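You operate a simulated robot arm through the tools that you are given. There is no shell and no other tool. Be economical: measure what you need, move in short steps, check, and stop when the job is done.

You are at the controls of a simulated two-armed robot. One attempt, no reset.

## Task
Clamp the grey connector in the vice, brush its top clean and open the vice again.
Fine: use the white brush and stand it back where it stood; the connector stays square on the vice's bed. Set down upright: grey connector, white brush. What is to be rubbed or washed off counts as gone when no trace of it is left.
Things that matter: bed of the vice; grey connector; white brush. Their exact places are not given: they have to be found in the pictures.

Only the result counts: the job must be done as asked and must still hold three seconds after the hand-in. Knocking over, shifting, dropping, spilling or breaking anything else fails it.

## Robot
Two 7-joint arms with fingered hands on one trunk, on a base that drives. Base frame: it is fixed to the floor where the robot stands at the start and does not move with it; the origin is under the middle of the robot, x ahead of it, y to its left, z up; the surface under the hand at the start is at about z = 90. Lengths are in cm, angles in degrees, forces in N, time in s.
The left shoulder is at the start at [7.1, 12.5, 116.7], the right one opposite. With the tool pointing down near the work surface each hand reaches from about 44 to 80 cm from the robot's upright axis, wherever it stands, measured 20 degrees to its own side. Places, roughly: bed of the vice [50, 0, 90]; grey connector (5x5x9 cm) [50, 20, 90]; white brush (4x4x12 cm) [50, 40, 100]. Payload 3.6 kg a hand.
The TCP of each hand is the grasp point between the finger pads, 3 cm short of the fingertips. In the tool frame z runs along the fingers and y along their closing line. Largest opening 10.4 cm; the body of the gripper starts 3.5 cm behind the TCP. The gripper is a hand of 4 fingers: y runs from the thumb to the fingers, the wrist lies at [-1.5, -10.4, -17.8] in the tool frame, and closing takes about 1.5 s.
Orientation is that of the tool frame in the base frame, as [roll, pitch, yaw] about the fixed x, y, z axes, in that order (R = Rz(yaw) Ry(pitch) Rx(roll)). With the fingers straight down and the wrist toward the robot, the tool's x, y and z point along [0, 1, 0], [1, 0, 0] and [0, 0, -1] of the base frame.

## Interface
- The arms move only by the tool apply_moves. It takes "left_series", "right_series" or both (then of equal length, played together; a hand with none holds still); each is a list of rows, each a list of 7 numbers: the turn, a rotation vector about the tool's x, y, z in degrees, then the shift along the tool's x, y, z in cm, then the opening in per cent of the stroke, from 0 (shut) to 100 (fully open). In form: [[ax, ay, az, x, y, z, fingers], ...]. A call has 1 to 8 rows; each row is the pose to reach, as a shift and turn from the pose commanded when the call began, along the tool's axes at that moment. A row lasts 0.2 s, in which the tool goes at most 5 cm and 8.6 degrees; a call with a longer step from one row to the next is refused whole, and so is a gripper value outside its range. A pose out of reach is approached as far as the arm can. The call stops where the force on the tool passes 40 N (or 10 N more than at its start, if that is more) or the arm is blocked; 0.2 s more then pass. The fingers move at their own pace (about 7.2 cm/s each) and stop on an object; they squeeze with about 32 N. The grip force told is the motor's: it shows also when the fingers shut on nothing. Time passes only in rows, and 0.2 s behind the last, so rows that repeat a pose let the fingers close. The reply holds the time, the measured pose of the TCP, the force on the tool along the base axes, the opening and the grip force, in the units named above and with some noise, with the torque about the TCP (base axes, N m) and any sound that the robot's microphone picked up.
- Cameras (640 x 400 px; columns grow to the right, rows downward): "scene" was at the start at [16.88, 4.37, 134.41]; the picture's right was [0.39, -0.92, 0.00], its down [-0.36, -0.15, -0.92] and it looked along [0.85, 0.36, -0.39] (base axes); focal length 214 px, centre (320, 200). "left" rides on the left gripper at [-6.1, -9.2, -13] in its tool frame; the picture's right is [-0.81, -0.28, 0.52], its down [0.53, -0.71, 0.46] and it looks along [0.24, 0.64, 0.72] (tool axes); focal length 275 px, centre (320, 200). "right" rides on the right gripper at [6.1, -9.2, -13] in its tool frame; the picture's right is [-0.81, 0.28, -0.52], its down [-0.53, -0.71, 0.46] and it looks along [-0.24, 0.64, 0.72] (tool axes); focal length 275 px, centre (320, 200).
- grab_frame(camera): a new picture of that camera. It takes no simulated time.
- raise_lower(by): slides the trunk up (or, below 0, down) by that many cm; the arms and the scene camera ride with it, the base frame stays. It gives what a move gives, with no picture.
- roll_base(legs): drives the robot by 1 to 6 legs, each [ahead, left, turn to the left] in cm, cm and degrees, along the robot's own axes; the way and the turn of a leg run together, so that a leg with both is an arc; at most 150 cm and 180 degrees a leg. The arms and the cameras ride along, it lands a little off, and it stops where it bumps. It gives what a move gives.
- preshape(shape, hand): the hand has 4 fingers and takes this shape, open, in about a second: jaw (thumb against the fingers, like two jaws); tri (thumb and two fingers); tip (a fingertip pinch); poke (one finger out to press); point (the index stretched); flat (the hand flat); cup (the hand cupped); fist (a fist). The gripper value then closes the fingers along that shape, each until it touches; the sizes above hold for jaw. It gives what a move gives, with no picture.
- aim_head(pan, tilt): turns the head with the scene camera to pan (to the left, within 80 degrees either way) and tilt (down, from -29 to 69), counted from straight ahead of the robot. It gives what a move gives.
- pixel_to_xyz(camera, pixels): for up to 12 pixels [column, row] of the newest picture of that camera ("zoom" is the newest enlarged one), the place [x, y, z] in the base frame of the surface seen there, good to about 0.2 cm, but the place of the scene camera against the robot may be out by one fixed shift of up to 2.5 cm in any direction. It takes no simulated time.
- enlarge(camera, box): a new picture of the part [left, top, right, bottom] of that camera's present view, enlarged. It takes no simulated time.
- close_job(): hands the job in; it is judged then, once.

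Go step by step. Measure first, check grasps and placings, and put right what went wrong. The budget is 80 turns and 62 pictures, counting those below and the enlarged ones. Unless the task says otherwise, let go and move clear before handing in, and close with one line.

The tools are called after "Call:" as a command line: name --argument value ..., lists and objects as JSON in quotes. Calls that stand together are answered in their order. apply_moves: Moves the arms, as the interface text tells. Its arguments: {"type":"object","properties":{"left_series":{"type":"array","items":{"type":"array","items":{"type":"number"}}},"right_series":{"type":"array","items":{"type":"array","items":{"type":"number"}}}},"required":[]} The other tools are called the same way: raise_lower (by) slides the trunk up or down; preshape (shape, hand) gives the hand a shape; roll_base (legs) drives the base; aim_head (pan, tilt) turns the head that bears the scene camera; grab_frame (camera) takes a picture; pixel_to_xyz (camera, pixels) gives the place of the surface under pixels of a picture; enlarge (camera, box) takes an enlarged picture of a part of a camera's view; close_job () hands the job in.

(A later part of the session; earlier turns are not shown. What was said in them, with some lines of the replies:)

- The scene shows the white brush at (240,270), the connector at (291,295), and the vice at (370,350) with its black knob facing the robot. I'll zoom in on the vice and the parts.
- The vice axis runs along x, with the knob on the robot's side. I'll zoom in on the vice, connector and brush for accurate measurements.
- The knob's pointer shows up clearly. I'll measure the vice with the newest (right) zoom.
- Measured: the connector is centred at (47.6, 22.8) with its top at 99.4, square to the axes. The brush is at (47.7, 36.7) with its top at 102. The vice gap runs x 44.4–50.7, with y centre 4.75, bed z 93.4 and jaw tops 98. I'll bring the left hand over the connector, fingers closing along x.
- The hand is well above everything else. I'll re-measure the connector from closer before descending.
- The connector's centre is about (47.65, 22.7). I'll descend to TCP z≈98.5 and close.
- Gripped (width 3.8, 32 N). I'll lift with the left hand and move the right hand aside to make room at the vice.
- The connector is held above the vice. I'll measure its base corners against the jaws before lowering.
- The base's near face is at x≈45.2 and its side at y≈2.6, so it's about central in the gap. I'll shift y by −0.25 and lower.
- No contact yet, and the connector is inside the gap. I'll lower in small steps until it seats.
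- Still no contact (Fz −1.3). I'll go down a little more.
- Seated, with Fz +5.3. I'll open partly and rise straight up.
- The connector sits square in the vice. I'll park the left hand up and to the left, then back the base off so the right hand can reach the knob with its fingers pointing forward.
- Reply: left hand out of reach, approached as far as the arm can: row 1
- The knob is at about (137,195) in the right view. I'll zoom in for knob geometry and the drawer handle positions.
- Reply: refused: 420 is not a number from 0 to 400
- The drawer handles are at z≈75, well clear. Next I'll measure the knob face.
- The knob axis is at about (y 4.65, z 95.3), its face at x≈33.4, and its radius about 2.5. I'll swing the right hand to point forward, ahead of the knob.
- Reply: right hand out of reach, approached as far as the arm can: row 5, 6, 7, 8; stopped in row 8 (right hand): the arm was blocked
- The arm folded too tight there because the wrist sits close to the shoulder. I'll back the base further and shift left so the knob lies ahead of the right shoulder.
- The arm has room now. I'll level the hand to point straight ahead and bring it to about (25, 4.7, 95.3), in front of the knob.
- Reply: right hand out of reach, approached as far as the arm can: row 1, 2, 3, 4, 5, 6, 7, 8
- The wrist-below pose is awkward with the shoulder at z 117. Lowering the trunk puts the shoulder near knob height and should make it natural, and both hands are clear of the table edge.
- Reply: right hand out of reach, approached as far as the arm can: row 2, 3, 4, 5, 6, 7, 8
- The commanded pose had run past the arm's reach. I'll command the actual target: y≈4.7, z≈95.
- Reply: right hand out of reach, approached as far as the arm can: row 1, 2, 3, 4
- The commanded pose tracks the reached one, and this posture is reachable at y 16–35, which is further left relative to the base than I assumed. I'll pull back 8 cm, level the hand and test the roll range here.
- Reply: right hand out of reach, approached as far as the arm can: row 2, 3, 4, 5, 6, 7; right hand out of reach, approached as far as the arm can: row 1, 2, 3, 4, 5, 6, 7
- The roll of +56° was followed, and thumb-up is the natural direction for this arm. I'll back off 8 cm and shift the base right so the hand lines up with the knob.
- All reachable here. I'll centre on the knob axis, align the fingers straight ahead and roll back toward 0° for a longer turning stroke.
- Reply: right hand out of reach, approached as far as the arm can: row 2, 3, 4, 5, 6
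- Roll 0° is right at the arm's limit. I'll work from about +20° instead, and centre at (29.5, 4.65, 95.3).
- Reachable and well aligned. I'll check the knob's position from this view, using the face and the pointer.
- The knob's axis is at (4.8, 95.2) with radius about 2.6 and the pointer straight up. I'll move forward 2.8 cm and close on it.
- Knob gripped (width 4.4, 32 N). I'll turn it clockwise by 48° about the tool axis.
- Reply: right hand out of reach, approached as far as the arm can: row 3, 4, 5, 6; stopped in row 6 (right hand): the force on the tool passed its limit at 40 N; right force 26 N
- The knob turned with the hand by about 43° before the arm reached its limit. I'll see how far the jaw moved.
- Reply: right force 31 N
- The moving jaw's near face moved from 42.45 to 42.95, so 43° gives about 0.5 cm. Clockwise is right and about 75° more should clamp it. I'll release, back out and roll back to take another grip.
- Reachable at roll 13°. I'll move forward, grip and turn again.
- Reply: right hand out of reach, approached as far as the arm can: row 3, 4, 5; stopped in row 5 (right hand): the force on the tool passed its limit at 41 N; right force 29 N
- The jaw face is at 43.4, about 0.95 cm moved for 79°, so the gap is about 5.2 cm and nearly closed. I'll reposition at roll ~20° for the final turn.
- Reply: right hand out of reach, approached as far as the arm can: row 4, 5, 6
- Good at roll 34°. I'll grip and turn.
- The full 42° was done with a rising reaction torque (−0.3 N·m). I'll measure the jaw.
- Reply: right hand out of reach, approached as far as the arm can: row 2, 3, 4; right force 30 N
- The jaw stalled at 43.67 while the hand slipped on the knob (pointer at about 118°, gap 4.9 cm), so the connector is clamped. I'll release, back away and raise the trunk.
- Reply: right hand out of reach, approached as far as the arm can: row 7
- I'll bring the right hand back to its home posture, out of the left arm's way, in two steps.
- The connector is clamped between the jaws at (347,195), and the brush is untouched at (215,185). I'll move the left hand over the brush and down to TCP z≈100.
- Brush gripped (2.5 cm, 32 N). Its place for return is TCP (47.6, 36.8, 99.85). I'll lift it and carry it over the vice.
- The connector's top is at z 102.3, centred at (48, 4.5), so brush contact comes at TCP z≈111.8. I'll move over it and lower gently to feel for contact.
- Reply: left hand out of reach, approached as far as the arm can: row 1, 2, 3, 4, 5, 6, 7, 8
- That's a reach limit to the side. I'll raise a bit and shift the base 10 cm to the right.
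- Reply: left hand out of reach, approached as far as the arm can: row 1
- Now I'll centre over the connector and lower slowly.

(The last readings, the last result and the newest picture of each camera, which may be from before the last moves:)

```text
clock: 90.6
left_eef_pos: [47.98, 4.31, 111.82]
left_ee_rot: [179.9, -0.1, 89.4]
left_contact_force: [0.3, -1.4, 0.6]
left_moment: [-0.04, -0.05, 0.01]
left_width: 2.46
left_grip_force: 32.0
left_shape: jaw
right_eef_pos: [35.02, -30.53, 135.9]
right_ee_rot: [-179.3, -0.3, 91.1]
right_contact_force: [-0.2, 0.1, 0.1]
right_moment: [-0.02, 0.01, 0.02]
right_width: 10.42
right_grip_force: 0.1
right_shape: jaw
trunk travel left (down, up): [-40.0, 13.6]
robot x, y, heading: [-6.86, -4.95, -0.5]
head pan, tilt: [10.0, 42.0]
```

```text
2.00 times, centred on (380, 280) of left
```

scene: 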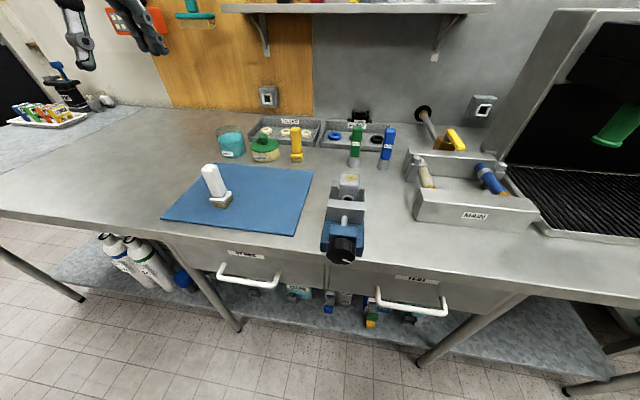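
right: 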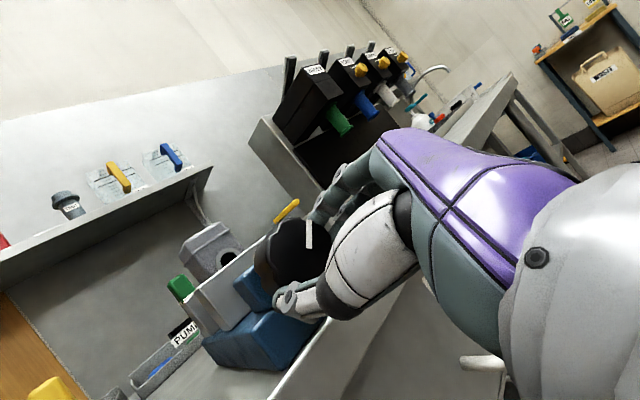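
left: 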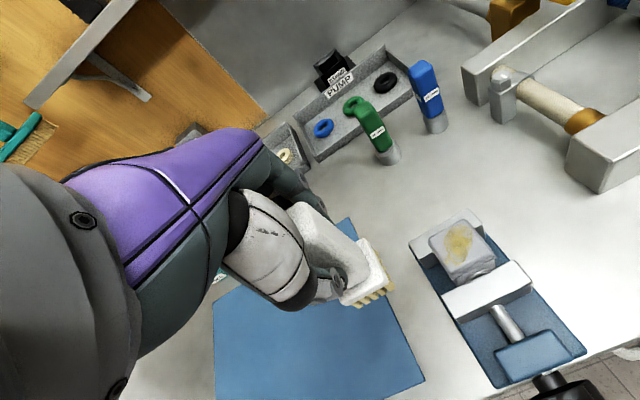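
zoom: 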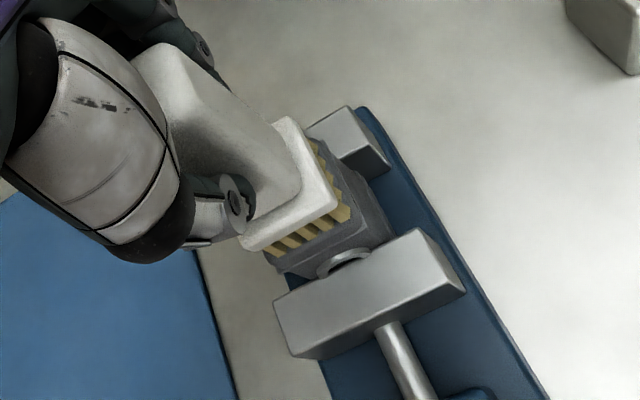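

The brush is aligned over the top and just touching. I'll press 0.25 cm more and stroke across.

Call:
apply_moves --left_series '[[0, 0, 0, 0, 0, 0.2, 0], [0, 0, 0, 1.5, 0, 0.25, 0], [0, 0, 0, -1.5, 0, 0.25, 0], [0, 0, 0, 1.5, 0, 0.25, 0], [0, 0, 0, -1.5, 0, 0.25, 0], [0, 0, 0, 1.5, 0, 0.25, 0], [0, 0, 0, -1.5, 0, 0.25, 0], [0, 0, 0, 0, 0, 0.25, 0]]'

Call:
apply_moves --left_series '[[0, 0, 0, 0, 1.3, 0, 0], [0, 0, 0, 0, -1.3, 0, 0], [0, 0, 0, 0, 1.3, 0, 0], [0, 0, 0, 0, -1.3, 0, 0], [0, 0, 0, 1.2, 1.2, 0, 0], [0, 0, 0, -1.2, -1.2, 0, 0], [0, 0, 0, -1.2, 1.2, 0, 0], [0, 0, 0, 0, 0, 0, 0]]'

Call:
apply_moves --left_series '[[0, 0, 0, 0, 0, -2, 0], [0, 0, 0, 0, 0, -5, 0], [0, 0, 0, 4, 0, -5.5, 0], [0, 0, 0, 8, 0, -5.5, 0], [0, 0, 0, 8, 0, -5.5, 0]]'

Call:
enlarge --camera "left" --box '[400, 190, 540, 320]'

```text
clock: 92.4
left_eef_pos: [47.92, 4.62, 111.44]
left_ee_rot: [179.9, 0.0, 89.4]
left_contact_force: [-1.0, -0.5, 2.5]
left_moment: [-0.03, -0.05, 0.0]
left_width: 2.51
left_grip_force: 32.6
left_shape: jaw
right_eef_pos: [34.96, -30.34, 135.82]
right_ee_rot: [-179.4, -0.3, 91.3]
right_contact_force: [-0.1, 0.2, 0.2]
right_moment: [-0.07, 0.0, -0.02]
right_width: 10.42
right_grip_force: 0.1
right_shape: jaw
trunk travel left (down, up): [-40.0, 13.6]
robot x, y, heading: [-7.22, -5.24, -0.9]
head pan, tilt: [10.0, 42.0]
```

```text
clock: 94.2
left_eef_pos: [47.87, 4.42, 111.55]
left_ee_rot: [180.0, 0.0, 89.3]
left_contact_force: [0.4, -0.5, 2.6]
left_moment: [-0.01, -0.07, 0.0]
left_width: 2.52
left_grip_force: 31.7
left_shape: jaw
right_eef_pos: [34.81, -30.6, 135.83]
right_ee_rot: [-179.5, -0.3, 91.3]
right_contact_force: [-1.4, 0.3, 1.1]
right_moment: [0.0, -0.01, 0.01]
right_width: 10.37
right_grip_force: 0.0
right_shape: jaw
trunk travel left (down, up): [-40.0, 13.6]
robot x, y, heading: [-6.83, -5.33, -0.7]
head pan, tilt: [10.0, 42.0]
```

```text
clock: 95.4
left_eef_pos: [48.19, 12.48, 116.96]
left_ee_rot: [-179.9, 0.0, 89.3]
left_contact_force: [0.4, 0.0, -0.9]
left_moment: [-0.01, -0.01, 0.02]
left_width: 2.51
left_grip_force: 32.1
left_shape: jaw
right_eef_pos: [34.96, -30.64, 135.84]
right_ee_rot: [-179.4, -0.4, 91.1]
right_contact_force: [0.0, -0.4, 0.4]
right_moment: [0.02, 0.01, 0.02]
right_width: 10.4
right_grip_force: 0.1
right_shape: jaw
trunk travel left (down, up): [-40.0, 13.6]
robot x, y, heading: [-6.94, -5.36, -0.5]
head pan, tilt: [10.0, 42.0]
```

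```text
3.08 times, centred on (470, 255) of left
```

zoom: 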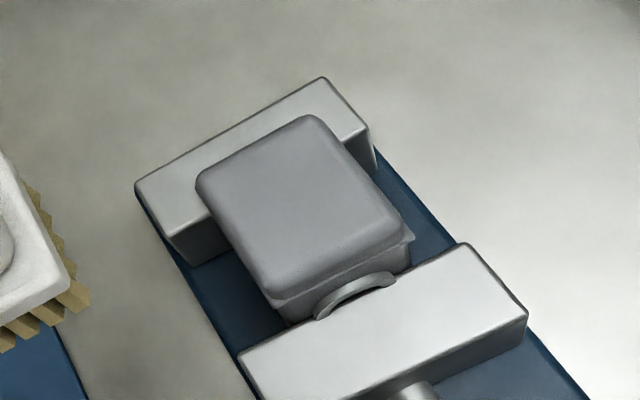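

The top is clean, with no trace of the stain. I'll carry the brush back to its spot.

Call:
apply_moves --left_series '[[0, 0, 0, 4, 0, 0, 0], [0, 0, 0, 8, -0.1, 0, 0], [0, 0, 0, 12, -0.2, 0, 0], [0, 0, 0, 16, -0.2, 0, 0], [0, 0, 0, 20, -0.3, 0, 0], [0, 0, 0, 24.3, -0.4, 0, 0], [0, 0, 0, 24.3, -0.4, 3, 0], [0, 0, 0, 24.3, -0.4, 3, 0]]'

Call:
apply_moves --left_series '[[0, 0, 0, 0, 0, 0, 0], [0, 0, 0, 0, 0, 0, 0]]'

```text
clock: 97.2
left_eef_pos: [47.79, 36.6, 113.83]
left_ee_rot: [-180.0, 0.1, 89.3]
left_contact_force: [1.3, 0.7, -0.8]
left_moment: [-0.03, -0.03, 0.04]
left_width: 2.52
left_grip_force: 32.8
left_shape: jaw
right_eef_pos: [35.06, -30.52, 135.86]
right_ee_rot: [-179.4, -0.3, 91.2]
right_contact_force: [0.4, 0.2, -0.2]
right_moment: [-0.02, 0.01, 0.0]
right_width: 10.38
right_grip_force: 0.0
right_shape: jaw
trunk travel left (down, up): [-40.0, 13.6]
robot x, y, heading: [-6.29, -5.51, -1.1]
head pan, tilt: [10.0, 42.0]
```

```text
clock: 97.8
left_eef_pos: [47.99, 36.59, 114.01]
left_ee_rot: [180.0, 0.0, 89.3]
left_contact_force: [0.3, -0.2, -0.7]
left_moment: [0.04, -0.01, 0.01]
left_width: 2.51
left_grip_force: 32.5
left_shape: jaw
right_eef_pos: [35.01, -30.59, 135.84]
right_ee_rot: [-179.4, -0.3, 91.2]
right_contact_force: [-0.1, 0.5, 0.2]
right_moment: [-0.01, -0.01, -0.02]
right_width: 10.39
right_grip_force: 0.1
right_shape: jaw
trunk travel left (down, up): [-40.0, 13.6]
robot x, y, heading: [-6.58, -5.76, -0.5]
head pan, tilt: [10.0, 42.0]
```

Call:
apply_moves --left_series '[[0, 0, 0, 0.2, -0.3, 4, 0], [0, 0, 0, 0.2, -0.3, 8, 0], [0, 0, 0, 0.2, -0.3, 11, 0], [0, 0, 0, 0.2, -0.3, 12.8, 0], [0, 0, 0, 0.2, -0.3, 13.5, 0], [0, 0, 0, 0.2, -0.3, 13.9, 0], [0, 0, 0, 0.2, -0.3, 14.05, 0], [0, 0, 0, 0.2, -0.3, 14.05, 0]]'

Call:
enlarge --camera "left" --box '[260, 200, 460, 400]'

```text
clock: 99.6
left_eef_pos: [47.75, 36.87, 99.9]
left_ee_rot: [-180.0, 0.1, 89.3]
left_contact_force: [-0.1, -0.2, -1.3]
left_moment: [-0.01, 0.0, 0.01]
left_width: 2.47
left_grip_force: 31.6
left_shape: jaw
right_eef_pos: [35.04, -30.59, 135.81]
right_ee_rot: [-179.4, -0.3, 91.2]
right_contact_force: [-0.8, -0.5, -0.3]
right_moment: [-0.02, 0.03, 0.01]
right_width: 10.39
right_grip_force: 0.0
right_shape: jaw
trunk travel left (down, up): [-40.0, 13.6]
robot x, y, heading: [-6.81, -5.57, -0.7]
head pan, tilt: [10.0, 42.0]
```

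```text
2.00 times, centred on (360, 300) of left
```

zoom: 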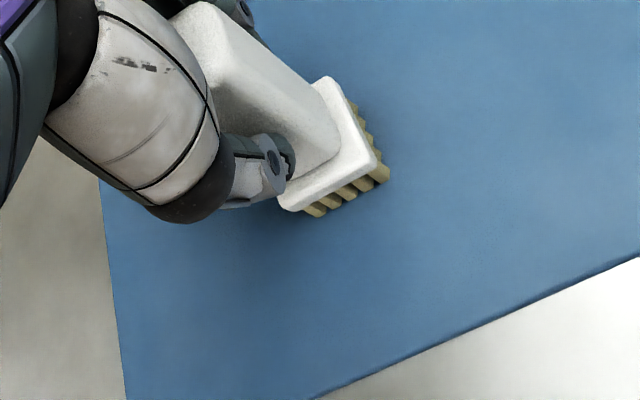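

Very near the mat. I'll lower in tiny steps until there's contact.

Call:
apply_moves --left_series '[[0, 0, 0, 0, 0, 0.08, 0], [0, 0, 0, 0, 0, 0.16, 0], [0, 0, 0, 0, 0, 0.2, 0], [0, 0, 0, 0, 0, 0.2, 0]]'

```text
clock: 100.6
left_eef_pos: [47.69, 36.81, 99.8]
left_ee_rot: [179.9, 0.0, 89.4]
left_contact_force: [-0.1, 0.7, 1.4]
left_moment: [-0.02, -0.04, 0.0]
left_width: 2.5
left_grip_force: 31.9
left_shape: jaw
right_eef_pos: [35.05, -30.42, 135.82]
right_ee_rot: [-179.4, -0.4, 91.2]
right_contact_force: [0.9, -0.1, -0.7]
right_moment: [-0.01, -0.01, 0.02]
right_width: 10.4
right_grip_force: 0.1
right_shape: jaw
trunk travel left (down, up): [-40.0, 13.6]
robot x, y, heading: [-6.51, -4.65, -0.6]
head pan, tilt: [10.0, 42.0]
```

Contact (Fz from −1.3 to +1.4). I'll release and rise.

Call:
apply_moves --left_series '[[0, 0, 0, 0, 0, 0, 40], [0, 0, 0, 0, 0, 0, 80], [0, 0, 0, 0, 0, 0, 100], [0, 0, 0, 0, 0, 0, 100], [0, 0, 0, 0, 0, -3, 100], [0, 0, 0, 0, 0, -8, 100], [0, 0, 0, 0, 0, -13, 100], [0, 0, 0, 0, 0, -17, 100]]'

Call:
apply_moves --left_series '[[0, 0, 0, 0, -2, -3, 100], [0, 0, 0, 0, -4, -6, 100], [0, 0, 0, 0, -6, -9.5, 100], [0, 0, 0, 0, -6, -9.5, 100]]'

Call:
enlarge --camera "left" --box '[300, 180, 620, 380]'

```text
clock: 102.4
left_eef_pos: [47.57, 36.57, 116.68]
left_ee_rot: [180.0, 0.0, 89.3]
left_contact_force: [0.6, -0.2, 0.6]
left_moment: [-0.01, -0.03, 0.02]
left_width: 10.35
left_grip_force: 0.1
left_shape: jaw
right_eef_pos: [35.01, -30.48, 135.8]
right_ee_rot: [-179.4, -0.2, 91.2]
right_contact_force: [-0.4, -1.4, 0.3]
right_moment: [0.01, 0.0, -0.03]
right_width: 10.36
right_grip_force: 0.0
right_shape: jaw
trunk travel left (down, up): [-40.0, 13.6]
robot x, y, heading: [-6.68, -5.2, -1.0]
head pan, tilt: [10.0, 42.0]
```

```text
clock: 103.4
left_eef_pos: [41.48, 36.81, 126.29]
left_ee_rot: [180.0, 0.1, 89.4]
left_contact_force: [0.0, 0.1, -0.3]
left_moment: [0.03, 0.01, 0.02]
left_width: 10.36
left_grip_force: 0.1
left_shape: jaw
right_eef_pos: [35.17, -30.37, 135.77]
right_ee_rot: [-179.4, -0.3, 91.2]
right_contact_force: [0.2, -0.6, -0.1]
right_moment: [-0.01, 0.0, -0.03]
right_width: 10.38
right_grip_force: 0.1
right_shape: jaw
trunk travel left (down, up): [-40.0, 13.6]
robot x, y, heading: [-6.9, -5.29, -0.9]
head pan, tilt: [10.0, 42.0]
```

```text
2.00 times, centred on (460, 280) of left
```

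zoom: 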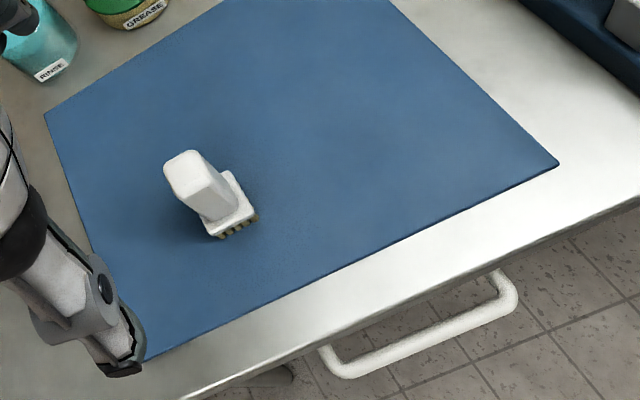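

The brush stands upright again. Next I'll open the vice: drive back to the knob-turning position and put the right arm in the forward posture.

Call:
roll_base --legs '[[-34.8, 0, 0.6], [0, -1.0, 0]]'

Call:
apply_moves --right_series '[[-5, 4.1, 4.1, 2.3, 1.7, 0.3, 100], [-10, 8.2, 8.2, 4.7, 3.3, 0.7, 100], [-15, 12.3, 12.3, 7, 5, 1, 100], [-20, 16.4, 16.4, 9.3, 6.7, 1.3, 100], [-25, 20.5, 20.5, 11.7, 8.3, 1.7, 100], [-29.9, 24.6, 24.6, 14, 10, 2, 100]]'

Call:
apply_moves --right_series '[[-5.5, 4.5, 4.5, 2.6, 0, 2, 100], [-11, 9.1, 9.1, 5.2, 0, 4, 100], [-16.5, 13.6, 13.6, 7.7, -0.1, 6, 100], [-22, 18.1, 18.1, 10.3, -0.1, 8, 100], [-27.5, 22.7, 22.7, 12.9, -0.1, 10, 100], [-33, 27.2, 27.2, 15.5, -0.1, 12, 100], [-38.5, 31.7, 31.7, 18, -0.2, 14, 100], [-44, 36.3, 36.3, 20.6, -0.2, 16, 100]]'

```text
clock: 106.0
left_eef_pos: [6.75, 36.53, 126.17]
left_ee_rot: [-180.0, 0.0, 89.8]
left_contact_force: [0.0, -0.4, -0.7]
left_moment: [0.02, 0.0, 0.0]
left_width: 10.37
left_grip_force: 0.2
left_shape: jaw
right_eef_pos: [0.77, -30.7, 135.76]
right_ee_rot: [-179.4, -0.3, 91.7]
right_contact_force: [0.4, -0.4, -0.7]
right_moment: [0.01, -0.03, 0.01]
right_width: 10.39
right_grip_force: 0.0
right_shape: jaw
trunk travel left (down, up): [-40.0, 13.6]
robot x, y, heading: [-41.44, -5.9, -0.1]
head pan, tilt: [10.0, 42.0]
```

```text
clock: 107.4
left_eef_pos: [6.83, 36.62, 126.27]
left_ee_rot: [-180.0, 0.0, 89.8]
left_contact_force: [-0.5, -0.1, 0.6]
left_moment: [-0.03, 0.01, -0.02]
left_width: 10.36
left_grip_force: 0.1
left_shape: jaw
right_eef_pos: [10.31, -16.52, 133.85]
right_ee_rot: [154.8, -29.6, 72.7]
right_contact_force: [-0.3, 0.1, -1.1]
right_moment: [0.04, 0.02, 0.0]
right_width: 10.39
right_grip_force: 0.0
right_shape: jaw
trunk travel left (down, up): [-40.0, 13.6]
robot x, y, heading: [-41.43, -6.01, -0.1]
head pan, tilt: [10.0, 42.0]
```

```text
clock: 109.2
left_eef_pos: [6.76, 36.83, 126.29]
left_ee_rot: [-179.9, 0.1, 89.8]
left_contact_force: [0.1, 0.6, -0.2]
left_moment: [-0.02, -0.01, -0.02]
left_width: 10.34
left_grip_force: 0.0
left_shape: jaw
right_eef_pos: [24.21, 5.31, 131.31]
right_ee_rot: [93.4, -79.1, 88.3]
right_contact_force: [-0.8, -0.4, 0.7]
right_moment: [0.01, 0.0, -0.01]
right_width: 10.37
right_grip_force: 0.1
right_shape: jaw
trunk travel left (down, up): [-40.0, 13.6]
robot x, y, heading: [-41.43, -6.06, -0.3]
head pan, tilt: [10.0, 42.0]
```

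Now I'll lower the trunk, centre on the knob and grip at roll ~76°.

Call:
raise_lower --by -36

Call:
apply_moves --right_series '[[0, 0, -3, -0.1, 0.5, 2.5, 100], [0, 0, -3, -0.1, 0.5, 5, 100], [0, 0, -3, -0.1, 0.5, 5, 100]]'

Call:
grab_frame --camera "right"

```text
clock: 112.7
left_eef_pos: [6.68, 36.49, 90.36]
left_ee_rot: [-180.0, 0.0, 89.8]
left_contact_force: [0.0, 0.4, 0.4]
left_moment: [-0.01, 0.01, 0.01]
left_width: 10.37
left_grip_force: 0.1
left_shape: jaw
right_eef_pos: [24.38, 5.38, 95.13]
right_ee_rot: [95.0, -78.9, 87.1]
right_contact_force: [0.2, 0.6, 0.5]
right_moment: [-0.01, 0.02, 0.01]
right_width: 10.4
right_grip_force: 0.0
right_shape: jaw
trunk travel left (down, up): [-4.0, 49.6]
robot x, y, heading: [-41.23, -5.84, -0.3]
head pan, tilt: [10.0, 42.0]
```

```text
clock: 113.5
left_eef_pos: [6.77, 36.54, 90.27]
left_ee_rot: [-179.9, 0.0, 89.8]
left_contact_force: [-0.4, 0.2, -0.5]
left_moment: [0.05, 0.0, 0.0]
left_width: 10.38
left_grip_force: 0.1
left_shape: jaw
right_eef_pos: [29.33, 5.25, 94.92]
right_ee_rot: [94.2, -76.0, 87.9]
right_contact_force: [0.8, 0.5, -0.2]
right_moment: [0.0, -0.02, -0.03]
right_width: 10.35
right_grip_force: 0.0
right_shape: jaw
trunk travel left (down, up): [-4.0, 49.6]
robot x, y, heading: [-41.67, -6.23, -0.2]
head pan, tilt: [10.0, 42.0]
```

```text
13 pictures are left
```

right: 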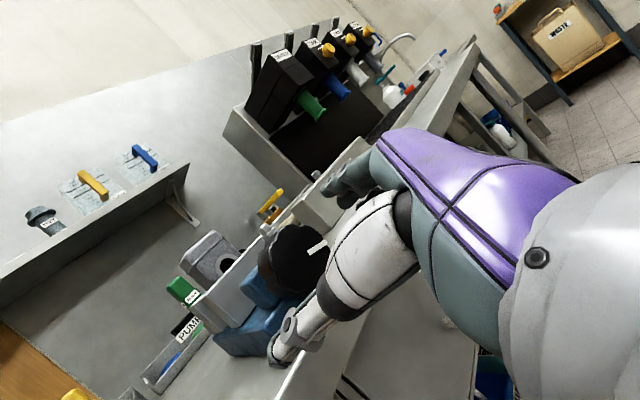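

Well placed. I'll move forward, grip and turn counter-clockwise 42°.

Call:
apply_moves --right_series '[[0, 0, 0, 0.2, 0.3, 1.6, 100], [0, 0, 0, 0.2, 0.3, 3.2, 100], [0, 0, 0, 0.2, 0.3, 3.2, 50], [0, 0, 0, 0.2, 0.3, 3.2, 0], [0, 0, 0, 0.2, 0.3, 3.2, 0], [0, 0, 0, 0.2, 0.3, 3.2, 0], [0, 0, 0, 0.2, 0.3, 3.2, 0], [0, 0, 0, 0.2, 0.3, 3.2, 0]]'

Call:
apply_moves --right_series '[[0, 0, -6, 0, 0, 0, 0], [0, 0, -12, 0, 0, 0, 0], [0, 0, -18, 0, 0, 0, 0], [0, 0, -24, 0, 0, 0, 0], [0, 0, -30, 0, 0, 0, 0], [0, 0, -36, 0, 0, 0, 0], [0, 0, -42, 0, 0, 0, 0], [0, 0, -48, 0, 0, 0, 0]]'

Call:
enlarge --camera "right" --box '[170, 190, 350, 360]'

```text
clock: 115.3
left_eef_pos: [6.78, 36.66, 90.36]
left_ee_rot: [-179.9, 0.0, 89.7]
left_contact_force: [0.5, 0.1, -0.2]
left_moment: [-0.02, 0.0, -0.03]
left_width: 10.37
left_grip_force: 0.0
left_shape: jaw
right_eef_pos: [32.55, 4.95, 95.25]
right_ee_rot: [94.1, -76.0, 88.0]
right_contact_force: [3.4, 3.0, 0.9]
right_moment: [-0.03, -0.02, -0.01]
right_width: 4.39
right_grip_force: 31.9
right_shape: jaw
trunk travel left (down, up): [-4.0, 49.6]
robot x, y, heading: [-41.46, -5.82, -0.2]
head pan, tilt: [10.0, 42.0]
```

```text
clock: 117.1
left_eef_pos: [6.81, 36.52, 90.31]
left_ee_rot: [-180.0, 0.0, 89.8]
left_contact_force: [0.2, -1.0, 0.3]
left_moment: [0.0, 0.01, 0.02]
left_width: 10.38
left_grip_force: 0.0
left_shape: jaw
right_eef_pos: [32.64, 5.05, 95.17]
right_ee_rot: [91.3, -28.0, 91.4]
right_contact_force: [-9.1, 0.5, -11.8]
right_moment: [0.04, 0.33, -0.01]
right_width: 4.36
right_grip_force: 32.3
right_shape: jaw
trunk travel left (down, up): [-4.0, 49.6]
robot x, y, heading: [-41.06, -6.16, -0.2]
head pan, tilt: [10.0, 42.0]
```

```text
2.35 times, centred on (260, 275) of right
```

zoom: 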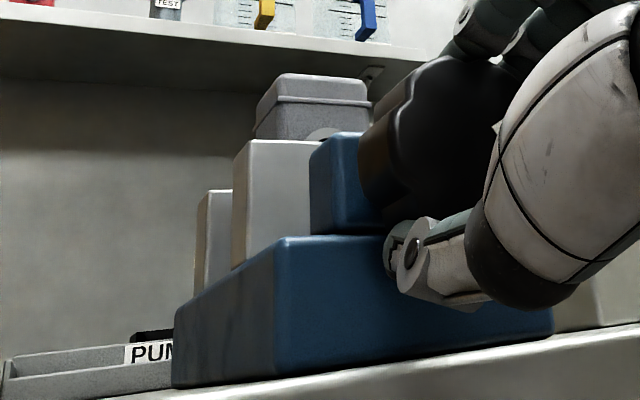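

It turned back 48° cleanly. I'll repeat the stroke: release, back out, roll up, re-grip.

Call:
apply_moves --right_series '[[0, 0, 0, 0, 0, 0, 60], [0, 0, 0, 0, 0, 0, 100], [0, 0, 0, 0, 0, 0, 100], [0, 0, 0, 0, 0, -1.6, 100], [0, 0, 0, 0, 0, -3.3, 100], [0, 0, 8, 0, 0, -3.3, 100], [0, 0, 16, 0, 0, -3.3, 100], [0, 0, 24, 0, 0, -3.3, 100]]'

Call:
apply_moves --right_series '[[0, 0, 8, 0, 0, 0, 100], [0, 0, 16, 0, 0, 0, 100], [0, 0, 23, 0, 0, 0, 100], [0, 0, 23, 0, 0, 0, 100]]'

```text
clock: 118.9
left_eef_pos: [6.86, 36.51, 90.25]
left_ee_rot: [180.0, 0.0, 89.8]
left_contact_force: [0.0, 0.3, -0.1]
left_moment: [-0.02, 0.03, -0.01]
left_width: 10.36
left_grip_force: 0.1
left_shape: jaw
right_eef_pos: [29.27, 4.75, 95.21]
right_ee_rot: [91.7, -52.1, 90.6]
right_contact_force: [0.1, -0.2, 0.3]
right_moment: [0.04, -0.02, 0.04]
right_width: 10.39
right_grip_force: 0.0
right_shape: jaw
right hand out of reach, approached as far as the arm can: row 4, 5
trunk travel left (down, up): [-4.0, 49.6]
robot x, y, heading: [-41.23, -6.03, -0.2]
head pan, tilt: [10.0, 42.0]
```

```text
clock: 119.9
left_eef_pos: [6.66, 36.61, 90.26]
left_ee_rot: [180.0, 0.0, 89.9]
left_contact_force: [0.6, 0.2, 0.5]
left_moment: [-0.01, 0.01, -0.02]
left_width: 10.37
left_grip_force: 0.0
left_shape: jaw
right_eef_pos: [29.29, 4.88, 95.36]
right_ee_rot: [94.1, -75.2, 87.9]
right_contact_force: [0.4, 0.8, -0.4]
right_moment: [0.01, 0.01, 0.01]
right_width: 10.38
right_grip_force: 0.1
right_shape: jaw
trunk travel left (down, up): [-4.0, 49.6]
robot x, y, heading: [-41.64, -5.93, -0.3]
head pan, tilt: [10.0, 42.0]
```

Call:
apply_moves --right_series '[[0, 0, 0, -0.1, 0, 1.6, 100], [0, 0, 0, -0.1, 0, 3.2, 100], [0, 0, 0, -0.1, 0, 3.2, 50], [0, 0, 0, -0.1, 0, 3.2, 0], [0, 0, 0, -0.1, 0, 3.2, 0], [0, 0, 0, -0.1, 0, 3.2, 0], [0, 0, 0, -0.1, 0, 3.2, 0], [0, 0, 0, -0.1, 0, 3.2, 0]]'

Call:
apply_moves --right_series '[[0, 0, -6, 0, 0, 0, 0], [0, 0, -12, 0, 0, 0, 0], [0, 0, -18, 0, 0, 0, 0], [0, 0, -24, 0, 0, 0, 0], [0, 0, -30, 0, 0, 0, 0], [0, 0, -36, 0, 0, 0, 0], [0, 0, -42, 0, 0, 0, 0], [0, 0, -47, 0, 0, 0, 0]]'

Call:
enlarge --camera "right" --box '[170, 190, 350, 360]'

Call:
pixel_to_xyz --camera "zoom" --pixels '[[255, 160], [270, 180], [260, 250], [205, 210], [225, 210], [240, 200], [285, 200], [498, 100], [290, 150]]'

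```text
clock: 121.7
left_eef_pos: [6.71, 36.65, 90.32]
left_ee_rot: [-179.9, 0.0, 89.8]
left_contact_force: [0.5, -0.5, -0.4]
left_moment: [-0.02, -0.01, -0.06]
left_width: 10.36
left_grip_force: 0.0
left_shape: jaw
right_eef_pos: [32.57, 5.02, 95.03]
right_ee_rot: [94.2, -75.2, 87.9]
right_contact_force: [1.4, 2.2, -2.1]
right_moment: [0.03, 0.01, -0.02]
right_width: 4.37
right_grip_force: 32.0
right_shape: jaw
trunk travel left (down, up): [-4.0, 49.6]
robot x, y, heading: [-41.35, -5.77, -0.3]
head pan, tilt: [10.0, 42.0]
```

```text
clock: 123.5
left_eef_pos: [6.77, 36.6, 90.24]
left_ee_rot: [-180.0, 0.0, 89.8]
left_contact_force: [-0.1, 0.3, 1.0]
left_moment: [-0.02, -0.01, 0.01]
left_width: 10.36
left_grip_force: 0.1
left_shape: jaw
right_eef_pos: [32.72, 5.03, 95.19]
right_ee_rot: [91.2, -28.1, 91.3]
right_contact_force: [-6.6, -1.6, -12.5]
right_moment: [0.09, 0.3, -0.07]
right_width: 4.35
right_grip_force: 31.6
right_shape: jaw
trunk travel left (down, up): [-4.0, 49.6]
robot x, y, heading: [-41.09, -5.89, -0.1]
head pan, tilt: [10.0, 42.0]
```

```text
2.35 times, centred on (260, 275) of right
```

zoom: 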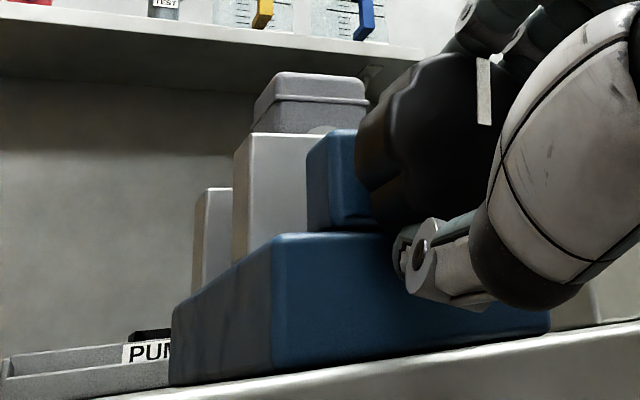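

```text
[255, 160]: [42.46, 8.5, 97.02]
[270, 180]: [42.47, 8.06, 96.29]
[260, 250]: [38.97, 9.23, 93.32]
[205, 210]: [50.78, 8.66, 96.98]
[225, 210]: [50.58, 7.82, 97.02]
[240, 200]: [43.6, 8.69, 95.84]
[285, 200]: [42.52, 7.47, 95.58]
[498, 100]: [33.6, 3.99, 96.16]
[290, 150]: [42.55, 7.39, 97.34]
```

The jaw is back at 42.5, its original open position. I'll release, back away, raise the trunk and check.

Call:
apply_moves --right_series '[[0, 0, 0, 0, 0, 0, 60], [0, 0, 0, 0, 0, 0, 100], [0, 0, 0, 0, 0, 0, 100], [0, 0, 8, 0, 0, -1.6, 100], [0, 0, 16, 0, 0, -3.3, 100], [0, 0, 24, 0, 0, -5, 100], [0, 0, 32, 0, 0, -6.5, 100], [0, 0, 40, 0, 0, -8, 100]]'

Call:
raise_lower --by 36

Call:
roll_base --legs '[[4, -8, 0]]'

Call:
aim_head --pan 18 --tilt 25

Call:
grab_frame --camera "scene"

```text
clock: 125.3
left_eef_pos: [6.61, 36.61, 90.34]
left_ee_rot: [-180.0, 0.1, 89.8]
left_contact_force: [0.0, 0.0, -0.4]
left_moment: [0.0, -0.01, -0.03]
left_width: 10.37
left_grip_force: 0.1
left_shape: jaw
right_eef_pos: [24.86, 4.71, 95.17]
right_ee_rot: [92.8, -68.0, 89.6]
right_contact_force: [0.1, -0.1, 0.0]
right_moment: [-0.01, -0.03, -0.02]
right_width: 10.36
right_grip_force: 0.1
right_shape: jaw
trunk travel left (down, up): [-4.0, 49.6]
robot x, y, heading: [-41.29, -6.34, -0.3]
head pan, tilt: [10.0, 42.0]
```

```text
clock: 128.8
left_eef_pos: [6.65, 36.61, 126.18]
left_ee_rot: [-179.9, 0.1, 89.8]
left_contact_force: [-0.3, 0.1, 0.1]
left_moment: [0.05, 0.01, 0.0]
left_width: 10.35
left_grip_force: 0.1
left_shape: jaw
right_eef_pos: [24.56, 4.68, 131.4]
right_ee_rot: [93.3, -68.0, 88.9]
right_contact_force: [0.9, 0.4, 0.6]
right_moment: [0.0, -0.02, 0.02]
right_width: 10.37
right_grip_force: 0.1
right_shape: jaw
trunk travel left (down, up): [-40.0, 13.6]
robot x, y, heading: [-41.52, -6.03, -0.1]
head pan, tilt: [10.0, 42.0]
```

```text
clock: 130.2
left_eef_pos: [10.57, 28.69, 126.3]
left_ee_rot: [179.9, 0.0, 89.9]
left_contact_force: [0.0, 0.4, 0.1]
left_moment: [0.04, 0.0, 0.0]
left_width: 10.36
left_grip_force: 0.0
left_shape: jaw
right_eef_pos: [28.61, -3.36, 131.2]
right_ee_rot: [92.5, -68.1, 89.7]
right_contact_force: [0.0, -0.3, 0.3]
right_moment: [0.02, -0.01, 0.03]
right_width: 10.38
right_grip_force: 0.0
right_shape: jaw
trunk travel left (down, up): [-40.0, 13.6]
robot x, y, heading: [-37.22, -13.98, -0.3]
head pan, tilt: [10.0, 42.0]
```

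```text
clock: 131.0
left_eef_pos: [10.71, 28.71, 126.27]
left_ee_rot: [-180.0, 0.0, 89.8]
left_contact_force: [0.1, -1.2, 0.4]
left_moment: [-0.03, 0.01, -0.05]
left_width: 10.4
left_grip_force: 0.0
left_shape: jaw
right_eef_pos: [28.35, -3.2, 131.44]
right_ee_rot: [92.7, -68.1, 89.5]
right_contact_force: [-1.3, 0.2, -0.4]
right_moment: [-0.02, -0.02, -0.01]
right_width: 10.37
right_grip_force: 0.0
right_shape: jaw
trunk travel left (down, up): [-40.0, 13.6]
robot x, y, heading: [-37.36, -13.89, -0.3]
head pan, tilt: [18.0, 25.0]
```

```text
10 pictures are left
```

scene: 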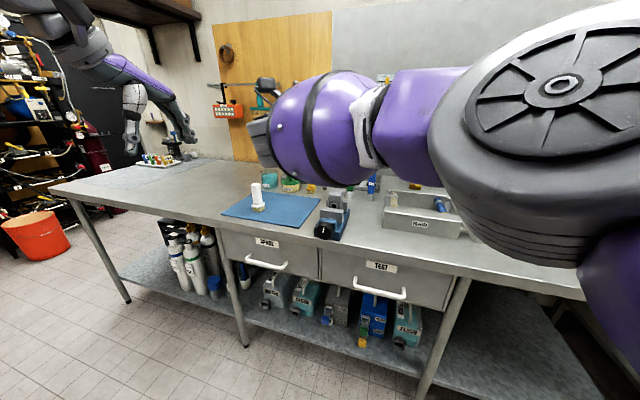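

Call:
enlarge --camera "scene" --box '[220, 160, 370, 250]'

Call:
grab_frame --camera "left"

```text
4.27 times, centred on (295, 205) of scene
```

zoom: 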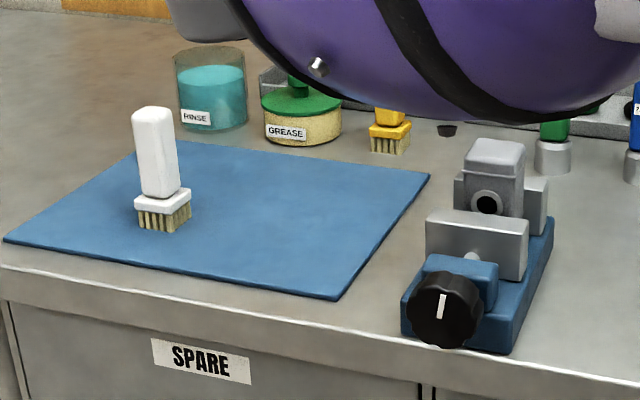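

```text
8 pictures are left
```

left: 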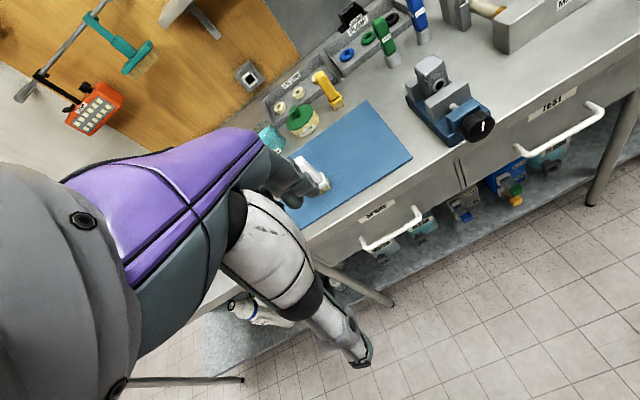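

Call:
enlarge --camera "left" --box '[395, 45, 505, 155]'

Call:
pixel_to_xyz --camera "left" --pixels '[[312, 172], [325, 184], [430, 65], [445, 80], [420, 72]]'

```text
3.64 times, centred on (450, 100) of left
```

zoom: 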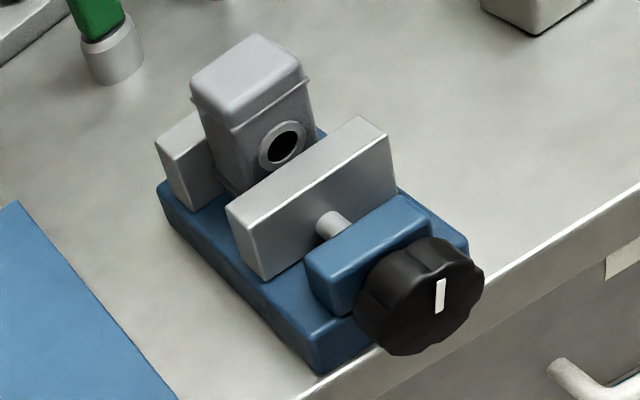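

```text
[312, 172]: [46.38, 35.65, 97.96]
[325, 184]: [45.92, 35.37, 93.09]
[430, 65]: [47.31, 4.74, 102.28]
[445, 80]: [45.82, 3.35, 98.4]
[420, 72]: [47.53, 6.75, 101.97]
```

The vice is open with the pointer back near the top. The connector stands square and clean on the bed, the brush is back at its spot, and both hands are clear, so I'm handing in.

Call:
close_job

```text
The job is handed in.
```

The connector was clamped and its top brushed clean, the vice is open again, and the white brush is standing back where it was.
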